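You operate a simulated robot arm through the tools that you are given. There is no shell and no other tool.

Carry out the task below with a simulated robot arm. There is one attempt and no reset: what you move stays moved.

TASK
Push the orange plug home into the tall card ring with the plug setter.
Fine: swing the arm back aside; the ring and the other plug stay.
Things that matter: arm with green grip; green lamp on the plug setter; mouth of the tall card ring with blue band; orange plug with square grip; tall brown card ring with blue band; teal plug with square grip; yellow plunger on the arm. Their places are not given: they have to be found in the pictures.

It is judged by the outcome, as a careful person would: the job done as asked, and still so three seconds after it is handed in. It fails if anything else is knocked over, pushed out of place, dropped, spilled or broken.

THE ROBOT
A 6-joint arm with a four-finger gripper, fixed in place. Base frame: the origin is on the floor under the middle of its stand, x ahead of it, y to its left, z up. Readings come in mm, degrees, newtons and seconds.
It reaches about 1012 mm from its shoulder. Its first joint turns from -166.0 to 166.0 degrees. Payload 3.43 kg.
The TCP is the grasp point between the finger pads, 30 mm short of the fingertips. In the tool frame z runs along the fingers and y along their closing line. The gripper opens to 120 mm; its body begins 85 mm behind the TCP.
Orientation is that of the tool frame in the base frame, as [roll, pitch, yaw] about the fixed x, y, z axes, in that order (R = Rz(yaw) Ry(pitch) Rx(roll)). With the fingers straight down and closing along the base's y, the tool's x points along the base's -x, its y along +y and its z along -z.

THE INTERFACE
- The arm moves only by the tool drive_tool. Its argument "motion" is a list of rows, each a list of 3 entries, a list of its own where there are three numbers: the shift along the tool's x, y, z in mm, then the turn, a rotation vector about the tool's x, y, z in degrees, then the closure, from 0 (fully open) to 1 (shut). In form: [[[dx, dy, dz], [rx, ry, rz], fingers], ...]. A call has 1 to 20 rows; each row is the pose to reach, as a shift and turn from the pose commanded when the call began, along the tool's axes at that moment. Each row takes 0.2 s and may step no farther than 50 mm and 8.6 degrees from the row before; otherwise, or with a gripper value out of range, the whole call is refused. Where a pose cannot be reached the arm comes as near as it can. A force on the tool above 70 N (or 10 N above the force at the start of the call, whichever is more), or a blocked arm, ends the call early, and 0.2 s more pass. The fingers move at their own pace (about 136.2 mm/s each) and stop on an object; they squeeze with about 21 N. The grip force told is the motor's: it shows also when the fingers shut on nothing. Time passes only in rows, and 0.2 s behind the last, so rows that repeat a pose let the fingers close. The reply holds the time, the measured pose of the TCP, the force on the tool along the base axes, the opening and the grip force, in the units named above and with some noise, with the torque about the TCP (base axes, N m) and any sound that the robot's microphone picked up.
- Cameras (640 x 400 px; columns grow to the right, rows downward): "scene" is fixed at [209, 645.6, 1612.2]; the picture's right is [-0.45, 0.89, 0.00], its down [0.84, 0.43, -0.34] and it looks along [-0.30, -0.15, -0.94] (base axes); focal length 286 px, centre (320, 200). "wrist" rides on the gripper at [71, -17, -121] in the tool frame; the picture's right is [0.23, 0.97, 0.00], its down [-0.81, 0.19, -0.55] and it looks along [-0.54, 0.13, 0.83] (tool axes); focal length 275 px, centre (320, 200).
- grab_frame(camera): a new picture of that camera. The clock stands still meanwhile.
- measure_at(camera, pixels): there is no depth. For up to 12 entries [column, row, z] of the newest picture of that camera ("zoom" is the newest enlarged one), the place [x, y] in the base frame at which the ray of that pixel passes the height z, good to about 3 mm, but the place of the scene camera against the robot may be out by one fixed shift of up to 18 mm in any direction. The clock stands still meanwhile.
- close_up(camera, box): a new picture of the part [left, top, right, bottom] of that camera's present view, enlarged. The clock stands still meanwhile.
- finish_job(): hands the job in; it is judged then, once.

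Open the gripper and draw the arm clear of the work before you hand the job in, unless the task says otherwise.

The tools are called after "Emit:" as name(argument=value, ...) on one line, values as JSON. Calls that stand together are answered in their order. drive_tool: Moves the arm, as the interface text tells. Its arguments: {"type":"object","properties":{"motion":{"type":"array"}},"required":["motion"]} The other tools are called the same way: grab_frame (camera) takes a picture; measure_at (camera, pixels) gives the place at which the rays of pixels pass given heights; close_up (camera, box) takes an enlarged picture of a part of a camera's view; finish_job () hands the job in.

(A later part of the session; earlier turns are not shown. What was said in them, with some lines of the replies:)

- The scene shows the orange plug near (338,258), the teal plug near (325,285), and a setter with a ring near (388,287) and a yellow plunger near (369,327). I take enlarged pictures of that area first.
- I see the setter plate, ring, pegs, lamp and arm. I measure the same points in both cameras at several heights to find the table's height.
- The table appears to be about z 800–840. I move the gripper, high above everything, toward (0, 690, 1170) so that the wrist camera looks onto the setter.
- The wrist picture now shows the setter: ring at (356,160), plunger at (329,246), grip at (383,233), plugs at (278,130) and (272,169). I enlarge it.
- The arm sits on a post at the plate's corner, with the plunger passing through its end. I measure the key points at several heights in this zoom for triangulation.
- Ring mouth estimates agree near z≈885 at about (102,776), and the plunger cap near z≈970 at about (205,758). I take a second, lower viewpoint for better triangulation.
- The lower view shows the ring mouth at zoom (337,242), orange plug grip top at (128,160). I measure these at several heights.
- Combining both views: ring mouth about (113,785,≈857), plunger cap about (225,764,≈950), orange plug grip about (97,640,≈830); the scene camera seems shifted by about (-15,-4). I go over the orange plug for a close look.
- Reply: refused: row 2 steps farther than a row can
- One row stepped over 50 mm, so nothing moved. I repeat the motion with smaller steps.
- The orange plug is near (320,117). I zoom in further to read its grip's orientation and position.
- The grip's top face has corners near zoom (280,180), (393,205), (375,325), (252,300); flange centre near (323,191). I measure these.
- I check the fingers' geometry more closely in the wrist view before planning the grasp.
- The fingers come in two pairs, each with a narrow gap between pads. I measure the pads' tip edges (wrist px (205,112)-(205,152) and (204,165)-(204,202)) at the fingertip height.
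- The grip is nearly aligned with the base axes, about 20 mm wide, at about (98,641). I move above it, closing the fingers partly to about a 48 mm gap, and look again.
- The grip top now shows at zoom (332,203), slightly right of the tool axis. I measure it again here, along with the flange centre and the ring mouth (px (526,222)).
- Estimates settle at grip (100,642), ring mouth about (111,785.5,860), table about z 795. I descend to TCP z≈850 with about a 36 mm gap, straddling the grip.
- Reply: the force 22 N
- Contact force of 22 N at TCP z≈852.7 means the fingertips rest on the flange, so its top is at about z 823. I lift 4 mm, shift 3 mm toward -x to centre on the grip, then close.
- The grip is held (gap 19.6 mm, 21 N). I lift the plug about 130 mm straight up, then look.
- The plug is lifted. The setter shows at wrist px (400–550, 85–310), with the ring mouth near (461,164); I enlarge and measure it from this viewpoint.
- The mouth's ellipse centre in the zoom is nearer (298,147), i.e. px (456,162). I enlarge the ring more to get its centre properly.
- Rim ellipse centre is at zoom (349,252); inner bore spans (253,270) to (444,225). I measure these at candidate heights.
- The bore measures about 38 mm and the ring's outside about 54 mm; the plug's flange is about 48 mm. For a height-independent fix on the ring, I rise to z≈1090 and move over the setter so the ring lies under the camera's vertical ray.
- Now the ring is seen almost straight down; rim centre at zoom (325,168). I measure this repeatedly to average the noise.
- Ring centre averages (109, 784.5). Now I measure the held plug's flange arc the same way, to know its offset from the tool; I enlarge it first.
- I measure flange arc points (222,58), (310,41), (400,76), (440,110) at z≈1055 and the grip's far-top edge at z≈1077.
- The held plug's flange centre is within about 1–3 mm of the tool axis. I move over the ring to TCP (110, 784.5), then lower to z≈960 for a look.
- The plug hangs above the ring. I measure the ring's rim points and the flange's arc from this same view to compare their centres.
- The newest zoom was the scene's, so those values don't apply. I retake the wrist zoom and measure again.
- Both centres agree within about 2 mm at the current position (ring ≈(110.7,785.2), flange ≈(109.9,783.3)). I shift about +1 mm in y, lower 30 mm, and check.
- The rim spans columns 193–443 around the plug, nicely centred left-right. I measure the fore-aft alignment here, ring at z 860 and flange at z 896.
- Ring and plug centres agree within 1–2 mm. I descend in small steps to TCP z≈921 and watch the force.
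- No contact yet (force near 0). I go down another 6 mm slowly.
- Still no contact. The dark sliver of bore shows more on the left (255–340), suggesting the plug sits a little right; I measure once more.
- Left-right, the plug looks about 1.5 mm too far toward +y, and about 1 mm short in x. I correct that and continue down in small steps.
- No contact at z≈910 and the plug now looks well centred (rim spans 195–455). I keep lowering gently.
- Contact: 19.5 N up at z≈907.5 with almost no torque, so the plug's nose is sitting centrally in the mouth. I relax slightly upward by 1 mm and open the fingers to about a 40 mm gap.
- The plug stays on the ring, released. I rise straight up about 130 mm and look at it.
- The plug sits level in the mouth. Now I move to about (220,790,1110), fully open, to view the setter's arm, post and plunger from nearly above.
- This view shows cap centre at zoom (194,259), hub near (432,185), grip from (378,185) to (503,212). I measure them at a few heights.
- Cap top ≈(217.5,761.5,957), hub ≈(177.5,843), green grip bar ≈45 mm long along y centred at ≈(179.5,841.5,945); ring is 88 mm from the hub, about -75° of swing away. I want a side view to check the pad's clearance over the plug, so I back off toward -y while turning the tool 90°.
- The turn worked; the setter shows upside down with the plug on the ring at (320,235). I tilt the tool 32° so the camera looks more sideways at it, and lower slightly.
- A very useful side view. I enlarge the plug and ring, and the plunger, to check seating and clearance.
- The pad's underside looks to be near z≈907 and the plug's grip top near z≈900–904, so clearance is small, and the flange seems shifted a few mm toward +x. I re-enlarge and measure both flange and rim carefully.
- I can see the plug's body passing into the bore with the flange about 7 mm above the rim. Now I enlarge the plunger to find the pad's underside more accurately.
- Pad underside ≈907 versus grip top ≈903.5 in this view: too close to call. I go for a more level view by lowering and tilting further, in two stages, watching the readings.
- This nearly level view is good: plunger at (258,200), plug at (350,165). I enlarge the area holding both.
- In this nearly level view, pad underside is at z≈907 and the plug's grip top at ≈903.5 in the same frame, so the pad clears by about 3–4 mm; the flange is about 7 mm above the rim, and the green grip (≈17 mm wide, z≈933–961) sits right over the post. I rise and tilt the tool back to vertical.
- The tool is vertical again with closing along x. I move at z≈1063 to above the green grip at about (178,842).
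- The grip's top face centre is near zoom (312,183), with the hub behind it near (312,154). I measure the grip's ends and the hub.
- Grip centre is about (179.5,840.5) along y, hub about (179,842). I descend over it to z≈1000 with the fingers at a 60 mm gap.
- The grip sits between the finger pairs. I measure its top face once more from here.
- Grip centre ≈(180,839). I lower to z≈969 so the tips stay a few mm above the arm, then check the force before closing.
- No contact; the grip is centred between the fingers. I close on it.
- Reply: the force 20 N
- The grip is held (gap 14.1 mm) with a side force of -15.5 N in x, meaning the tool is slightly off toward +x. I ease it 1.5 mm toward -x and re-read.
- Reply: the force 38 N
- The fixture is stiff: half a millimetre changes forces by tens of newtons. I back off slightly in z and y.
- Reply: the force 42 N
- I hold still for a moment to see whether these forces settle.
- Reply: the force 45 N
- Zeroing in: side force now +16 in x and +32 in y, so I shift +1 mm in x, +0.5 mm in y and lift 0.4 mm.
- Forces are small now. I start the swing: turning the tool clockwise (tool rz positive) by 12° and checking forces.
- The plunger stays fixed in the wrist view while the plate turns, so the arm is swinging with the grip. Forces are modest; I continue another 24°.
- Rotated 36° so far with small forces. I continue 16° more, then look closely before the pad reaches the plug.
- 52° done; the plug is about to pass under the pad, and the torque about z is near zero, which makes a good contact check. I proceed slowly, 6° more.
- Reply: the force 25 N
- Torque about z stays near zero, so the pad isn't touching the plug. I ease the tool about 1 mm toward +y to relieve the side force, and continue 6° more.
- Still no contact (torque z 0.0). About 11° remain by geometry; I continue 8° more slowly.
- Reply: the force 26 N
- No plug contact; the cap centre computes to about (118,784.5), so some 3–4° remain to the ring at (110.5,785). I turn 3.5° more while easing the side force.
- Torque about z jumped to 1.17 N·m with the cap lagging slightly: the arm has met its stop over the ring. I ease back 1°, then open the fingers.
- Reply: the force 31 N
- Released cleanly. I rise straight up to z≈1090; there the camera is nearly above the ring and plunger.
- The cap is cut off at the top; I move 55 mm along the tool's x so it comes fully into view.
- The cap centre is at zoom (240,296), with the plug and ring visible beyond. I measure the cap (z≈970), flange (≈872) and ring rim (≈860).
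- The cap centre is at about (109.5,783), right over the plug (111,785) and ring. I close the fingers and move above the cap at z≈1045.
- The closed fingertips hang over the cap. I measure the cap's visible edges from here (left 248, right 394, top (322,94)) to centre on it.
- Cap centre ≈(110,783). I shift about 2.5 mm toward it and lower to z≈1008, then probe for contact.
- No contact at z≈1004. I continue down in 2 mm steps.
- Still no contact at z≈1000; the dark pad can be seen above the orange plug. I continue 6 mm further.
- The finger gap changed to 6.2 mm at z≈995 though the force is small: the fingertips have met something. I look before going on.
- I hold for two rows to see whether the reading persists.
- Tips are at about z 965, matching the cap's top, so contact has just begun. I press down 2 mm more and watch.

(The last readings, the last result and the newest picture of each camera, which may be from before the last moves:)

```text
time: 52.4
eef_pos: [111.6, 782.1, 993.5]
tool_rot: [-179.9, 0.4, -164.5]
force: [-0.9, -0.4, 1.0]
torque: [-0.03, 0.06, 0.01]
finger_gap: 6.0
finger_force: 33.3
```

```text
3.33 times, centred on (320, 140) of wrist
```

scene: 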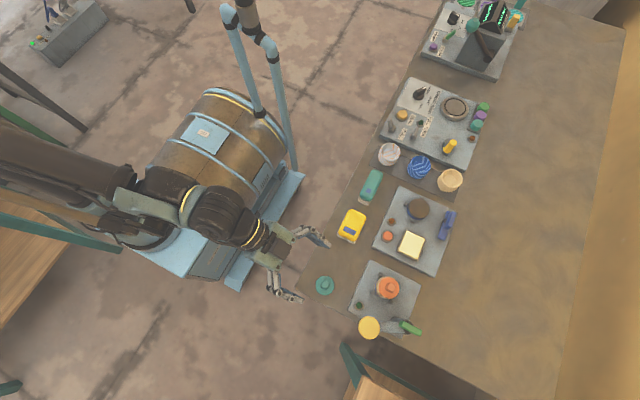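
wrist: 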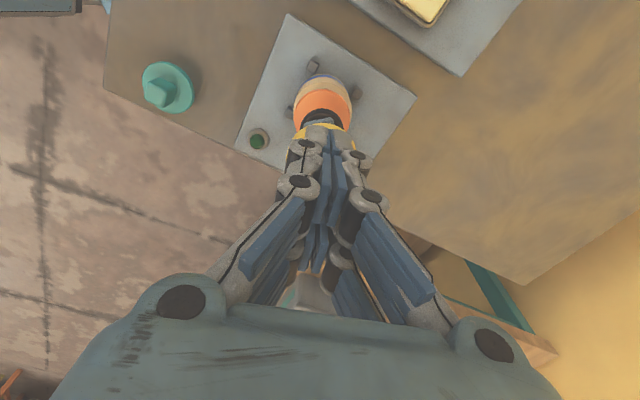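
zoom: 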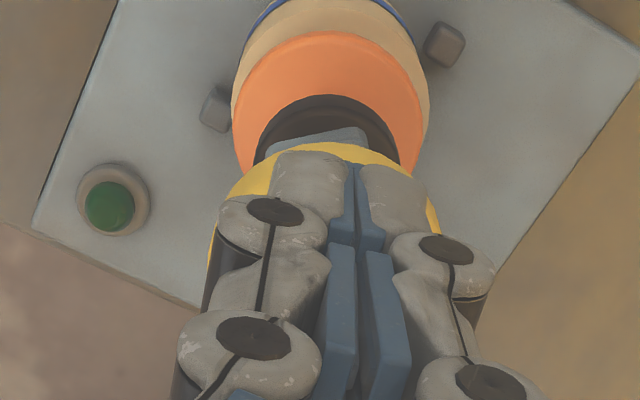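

The cap appears to be moving with the tool at a very light force, as in the plunger's free travel. I press on in 1 mm steps.

Emit:
drive_tool(motion=[[[0, 0, 1], [0, 0, 0], 1], [[0, 0, 2], [0, 0, 0], 1], [[0, 0, 3], [0, 0, 0], 1]])

Emit:
close_up(camera="wrist", box=[250, 80, 390, 200])

```text
time: 53.2
eef_pos: [110.8, 782.8, 990.0]
tool_rot: [-179.8, 0.6, -164.4]
force: [-0.3, 0.7, 17.8]
torque: [-0.03, 0.29, 0.15]
finger_gap: 6.1
finger_force: 33.2
```

```text
3.33 times, centred on (320, 140) of wrist
```

zoom: 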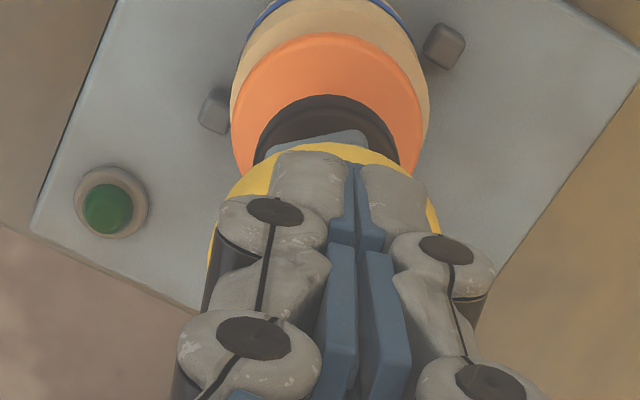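

Force is now 17.8 N at z≈990: the pad has met the plug. I keep pressing in 1 mm steps.

Emit:
drive_tool(motion=[[[0, 0, 1], [0, 0, 0], 1], [[0, 0, 2], [0, 0, 0], 1], [[0, 0, 3], [0, 0, 0], 1]])

Emit:
close_up(camera="wrist", box=[250, 80, 390, 200])

```text
time: 54.0
eef_pos: [98.7, 782.6, 989.6]
tool_rot: [-179.8, 1.1, -164.4]
force: [-0.2, -1.1, 2.5]
torque: [0.02, 0.18, 0.0]
finger_gap: 0.0
finger_force: 33.7
stopped in row 3: the force on the tool passed its limit at 73 N (the readings are from after the stop); the commanded pose is now the measured one
```

```text
3.33 times, centred on (320, 140) of wrist
```

zoom: 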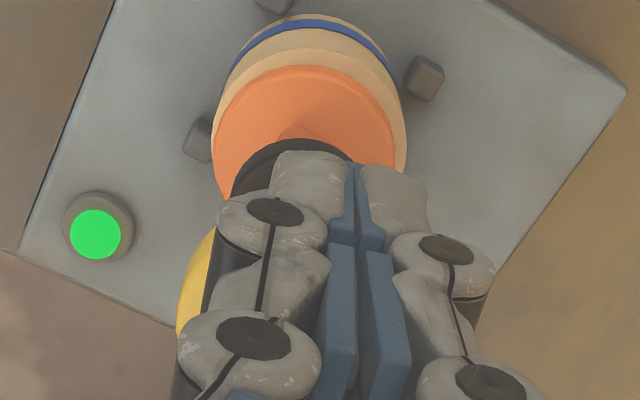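

The lamp is bright green, so the plug is home; the tool slid about 12 mm toward -x as the force peaked. I lift straight up and look.

Emit:
drive_tool(motion=[[[0, 0, -5], [0, 0, 0], 1], [[0, 0, -15], [0, 0, 0], 1], [[0, 0, -45], [0, 0, 0], 1], [[0, 0, -80], [0, 0, 0], 1], [[0, 0, -100], [0, 0, 0], 1], [[0, 0, -100], [0, 0, 0], 1]])

Emit:
grab_frame(camera="wrist")

Emit:
close_up(camera="wrist", box=[230, 20, 410, 160])

```text
time: 55.4
eef_pos: [98.5, 783.8, 1090.0]
tool_rot: [-179.8, 1.2, -164.5]
force: [0.3, -0.8, -0.5]
torque: [0.05, -0.02, 0.03]
finger_gap: 0.1
finger_force: 33.4
```

```text
taken
```

wrist: 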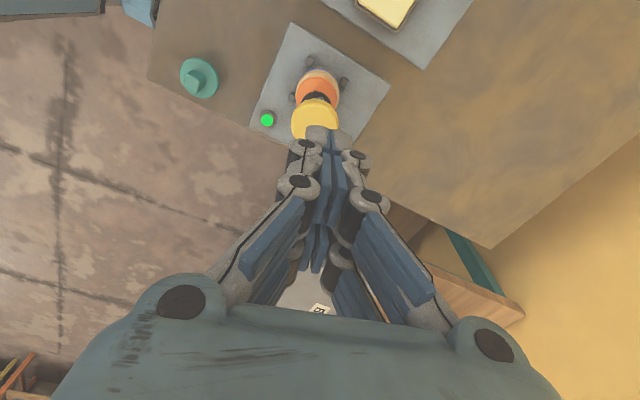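

```text
2.86 times, centred on (320, 90) of wrist
```

zoom: 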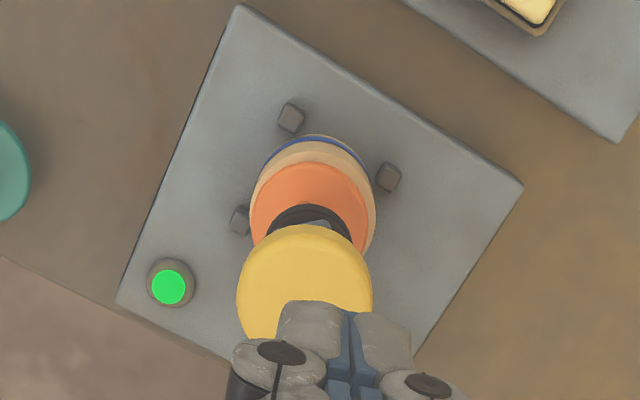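

The lamp stays lit and the plunger has sprung back up over the seated plug. Now I go back above the green grip at about (178,842) with the fingers open, to swing the arm aside.

Emit:
drive_tool(motion=[[[-30, 11, 0], [0, 0, 0], 0.6], [[-62, 23, 0], [0, 0, 0], 0.3], [[-92, 34.7, 0], [0, 0, 0], 0], [[-92, 34.7, 15], [0, 0, 0], 0], [[-92, 34.7, 28], [0, 0, 0], 0], [[-92, 34.7, 28], [0, 0, 0], 0]])

Emit:
grab_frame(camera="wrist")

Emit:
close_up(camera="wrist", box=[220, 0, 420, 160])

```text
time: 56.8
eef_pos: [178.2, 841.6, 1062.4]
tool_rot: [-179.8, 1.2, -164.5]
force: [-0.2, 0.4, -0.4]
torque: [0.0, -0.04, -0.01]
finger_gap: 119.9
finger_force: 0.0
```

```text
taken
```

wrist: 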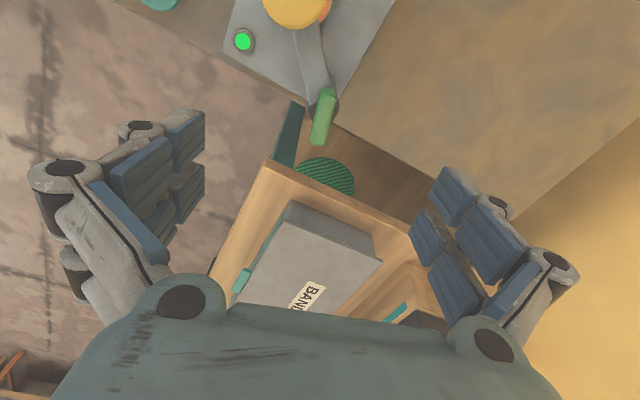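

```text
2.50 times, centred on (320, 80) of wrist
```

zoom: 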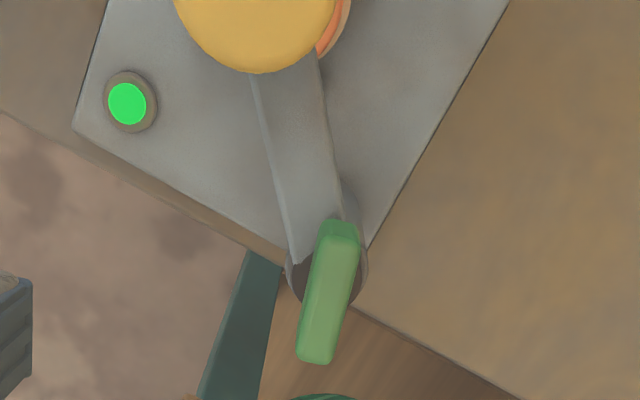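

The grip's angle matches the tool's (same slope as when first gripped). I straighten the slight 1° pitch and descend over the grip to z≈971 with a ~48 mm gap.

Emit:
drive_tool(motion=[[[0, 0.5, 20], [0, 1, 0], 0.3], [[0, 1, 45], [0, 1, 0], 0.5], [[0, 1, 62], [0, 1, 0], 0.55], [[0, 1, 62], [0, 1, 0], 0.55]])

Emit:
close_up(camera="wrist", box=[230, 80, 410, 220])

```text
time: 57.8
eef_pos: [179.2, 843.1, 1000.0]
tool_rot: [-179.8, 0.2, -164.5]
force: [-0.2, -0.3, -0.3]
torque: [0.0, 0.0, 0.01]
finger_gap: 54.2
finger_force: 0.0
```

```text
2.86 times, centred on (320, 150) of wrist
```

zoom: 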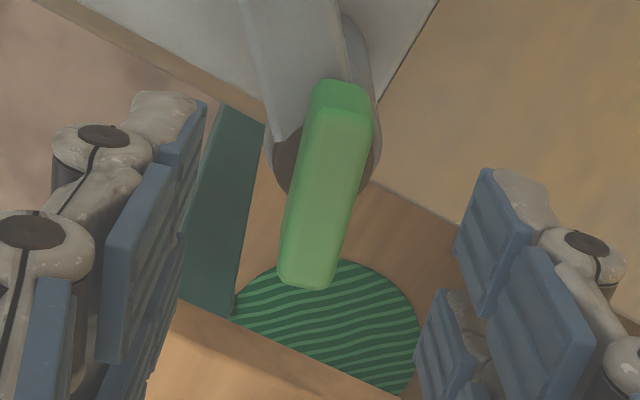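

The grip lies between the fingers as before. I lower 30 mm and check for contact.

Emit:
drive_tool(motion=[[[0, 0, 12], [0, 0, 0], 0.6], [[0, 0, 24], [0, 0, 0], 0.6], [[0, 0, 30], [0, 0, 0], 0.6], [[0, 0, 30], [0, 0, 0], 0.6]])

Emit:
drive_tool(motion=[[[0, 0, 0], [0, 0, 0], 0.8], [[0, 0, 0], [0, 0, 0], 1], [[0, 0, 0], [0, 0, 0], 1], [[0, 0, 0], [0, 0, 0], 1]])

```text
time: 58.8
eef_pos: [177.4, 842.2, 970.4]
tool_rot: [-179.8, 0.3, -164.5]
force: [0.7, 0.6, 0.0]
torque: [-0.02, -0.04, 0.04]
finger_gap: 48.0
finger_force: 0.0
```

```text
time: 59.8
eef_pos: [177.8, 842.6, 970.7]
tool_rot: [-179.8, 0.1, -164.4]
force: [0.5, -7.4, -5.5]
torque: [-0.15, -0.15, 0.0]
finger_gap: 13.9
finger_force: 44.5
```

The grip is held again with small forces (gap 13.9). I turn back, starting with 6°, watching torque about z in case the pad touches the plug.

Emit:
drive_tool(motion=[[[0, 0, 0], [0, 0, -2], 1], [[0, 0, 0], [0, 0, -4], 1], [[0, 0, 0], [0, 0, -6], 1]])

Emit:
close_up(camera="wrist", box=[200, 0, 420, 150])

```text
time: 60.6
eef_pos: [177.8, 842.7, 969.9]
tool_rot: [-179.8, 0.3, -158.5]
force: [-2.3, 4.0, 0.2]
torque: [0.29, -0.33, -0.05]
finger_gap: 13.9
finger_force: 44.4
```

```text
2.67 times, centred on (310, 75) of wrist
```

zoom: 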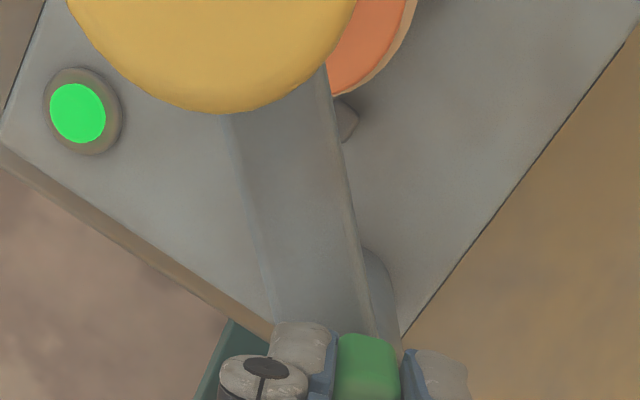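

Torque about z is nearly zero, the lamp remains lit, and the plug is unmoved. I continue turning back 24° more.

Emit:
drive_tool(motion=[[[0, 0, 0], [0, 0, -4], 1], [[0, 0, 0], [0, 0, -8], 1], [[0, 0, 0], [0, 0, -12], 1], [[0, 0, 0], [0, 0, -18], 1], [[0, 0, 0], [0, 0, -24], 1]])

Emit:
close_up(camera="wrist", box=[200, 0, 460, 150])

```text
time: 61.8
eef_pos: [179.0, 843.3, 970.4]
tool_rot: [-179.7, 0.1, -134.3]
force: [-4.2, 15.4, 7.1]
torque: [1.36, -0.77, -0.02]
finger_gap: 13.9
finger_force: 44.9
```

```text
2.46 times, centred on (330, 75) of wrist
```

zoom: 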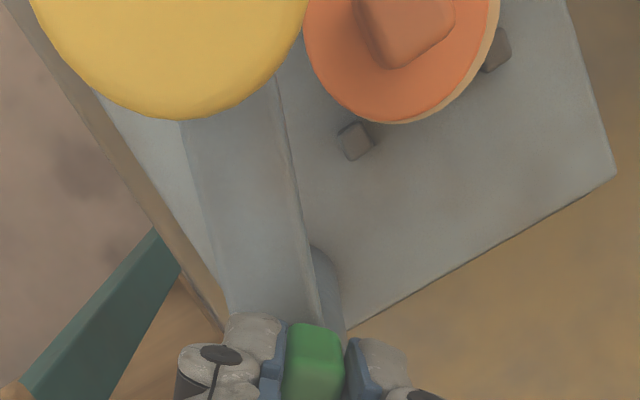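

The plunger has swung clear of the plug. I continue another 30° with a slight correction in y.

Emit:
drive_tool(motion=[[[-0.2, 0.2, 0], [0, 0, -6], 1], [[-0.4, 0.4, 0], [0, 0, -12], 1], [[-0.4, 0.4, 0], [0, 0, -18], 1], [[-0.4, 0.4, 0], [0, 0, -24], 1], [[-0.4, 0.4, 0], [0, 0, -30], 1]])

```text
time: 63.0
eef_pos: [179.1, 842.5, 971.5]
tool_rot: [-179.7, -0.3, -104.4]
force: [-3.5, -25.1, -27.6]
torque: [-0.86, 0.12, 0.0]
finger_gap: 13.9
finger_force: 44.8
```

Remaining about 14.5° to the original angle. I finish the turn while easing the y and z forces.

Emit:
drive_tool(motion=[[[0.4, -0.1, 0.3], [0, 0, -5], 1], [[0.7, -0.2, 0.5], [0, 0, -10], 1], [[0.7, -0.2, 0.5], [0, 0, -14], 1], [[0.7, -0.2, 0.5], [0, 0, -14], 1]])

Emit:
grab_frame(camera="wrist")

```text
time: 64.0
eef_pos: [177.7, 842.1, 969.4]
tool_rot: [-179.7, -0.1, -90.4]
force: [-1.8, -9.2, -18.4]
torque: [0.12, 0.07, 0.01]
finger_gap: 13.8
finger_force: 44.9
```

```text
taken
```

wrist: 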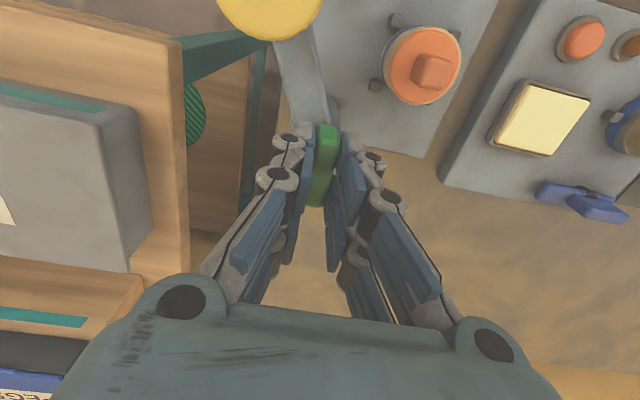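

The arm is back at its original angle (yaw -90.4). I open the fingers and rise straight up.

Emit:
drive_tool(motion=[[[0, 0, 0], [0, 0, 0], 0.8], [[0, 0, 0], [0, 0, 0], 0.6], [[0, 0, 0], [0, 0, 0], 0.6], [[0, 0, -15], [0, 0, 0], 0.6], [[0, 0, -45], [0, 0, 0], 0.5], [[0, 0, -85], [0, 0, 0], 0.3], [[0, 0, -125], [0, 0, 0], 0], [[0, 0, -125], [0, 0, 0], 0]])

Emit:
grab_frame(camera="wrist")

```text
time: 65.8
eef_pos: [179.9, 842.5, 1096.5]
tool_rot: [-179.6, -0.1, -90.4]
force: [-0.7, 0.0, -0.5]
torque: [0.02, 0.0, -0.01]
finger_gap: 120.1
finger_force: 0.0
```

```text
taken
```

wrist: 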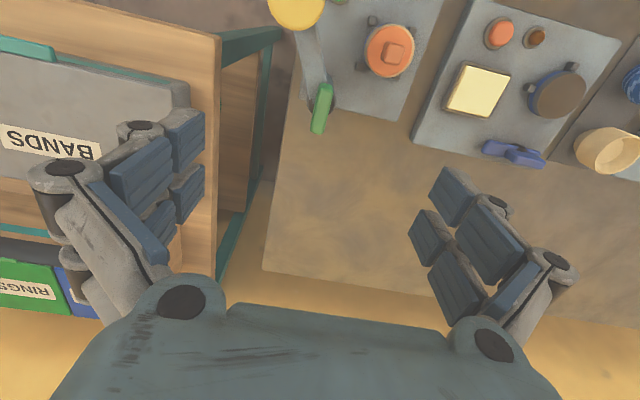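

The arm stands aside and the plug sits in the ring. I withdraw toward -y at this height and check the whole scene.

Emit:
drive_tool(motion=[[[45, 5, 0], [0, 0, 0], 0], [[90, 10, 0], [0, 0, 0], 0], [[135, 15, 0], [0, 0, 0], 0], [[180, 20, 0], [0, 0, 0], 0], [[225, 25, 0], [0, 0, 0], 0], [[262, 30, 0], [0, 0, 0], 0], [[262, 30, 0], [0, 0, 0], 0]])

Emit:
grab_frame(camera="wrist")

Emit:
close_up(camera="wrist", box=[200, 80, 400, 270])

Emit:
close_up(camera="scene", box=[300, 220, 460, 350])

```text
time: 67.4
eef_pos: [147.6, 581.7, 1098.5]
tool_rot: [-179.7, -0.2, -90.4]
force: [-0.2, -0.5, -0.8]
torque: [0.01, 0.01, 0.04]
finger_gap: 119.8
finger_force: 0.0
```

```text
taken
```

wrist: 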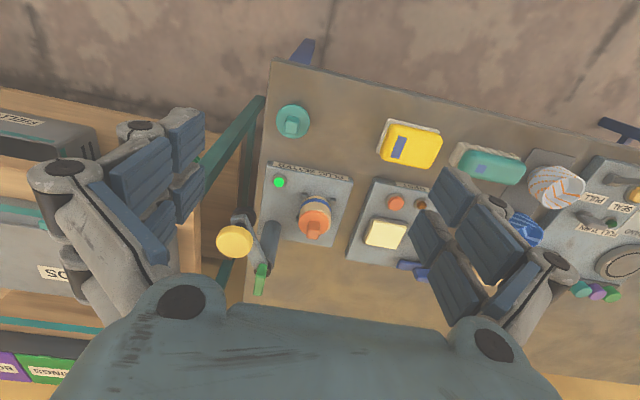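

```text
2.11 times, centred on (300, 175) of wrist
```

zoom: 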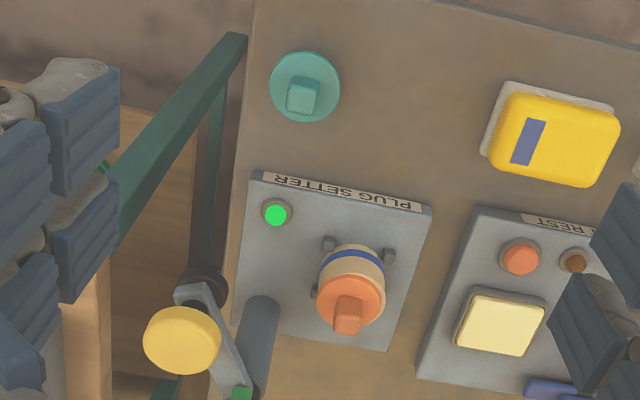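

```text
3.08 times, centred on (380, 285) of scene
```

zoom: 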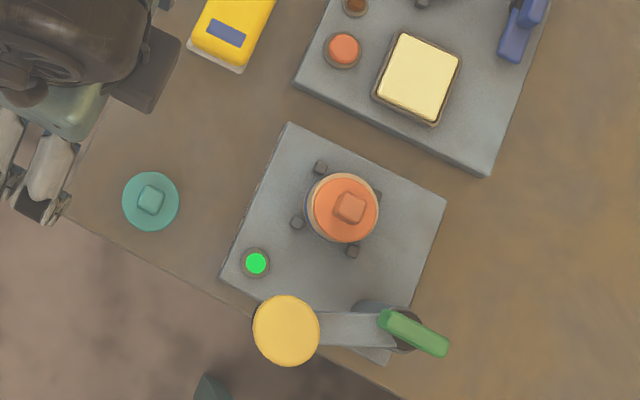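

The lamp is lit green at scene zoom (256,263), the orange plug sits flush on the ring at (343,209), the arm is back aside as at the start, and the teal plug, the ring and everything else on the table are in place. The gripper is open and clear, so I hand the job in.

Emit:
finish_job()

```text
The job is handed in.
```

I pushed the orange plug home into the tall card ring with the plug setter. The setter's green lamp came on during the press and was still lit in the last pictures.

- **Setter arm:** I swung it back aside to the angle it started from. The plunger is up and clear of the plug.
- **Ring and teal plug:** in the final scene picture both are where they began, and nothing else on the table looks moved.
- **Pressing:** the force peaked at 73 N and the tool slid about 12 mm on the yellow cap as the plug went home. The pictures showed no harm from this.
- **Robot:** the gripper is open and drawn back from the work.

I handed the job in at that point. I have no result from the judging.
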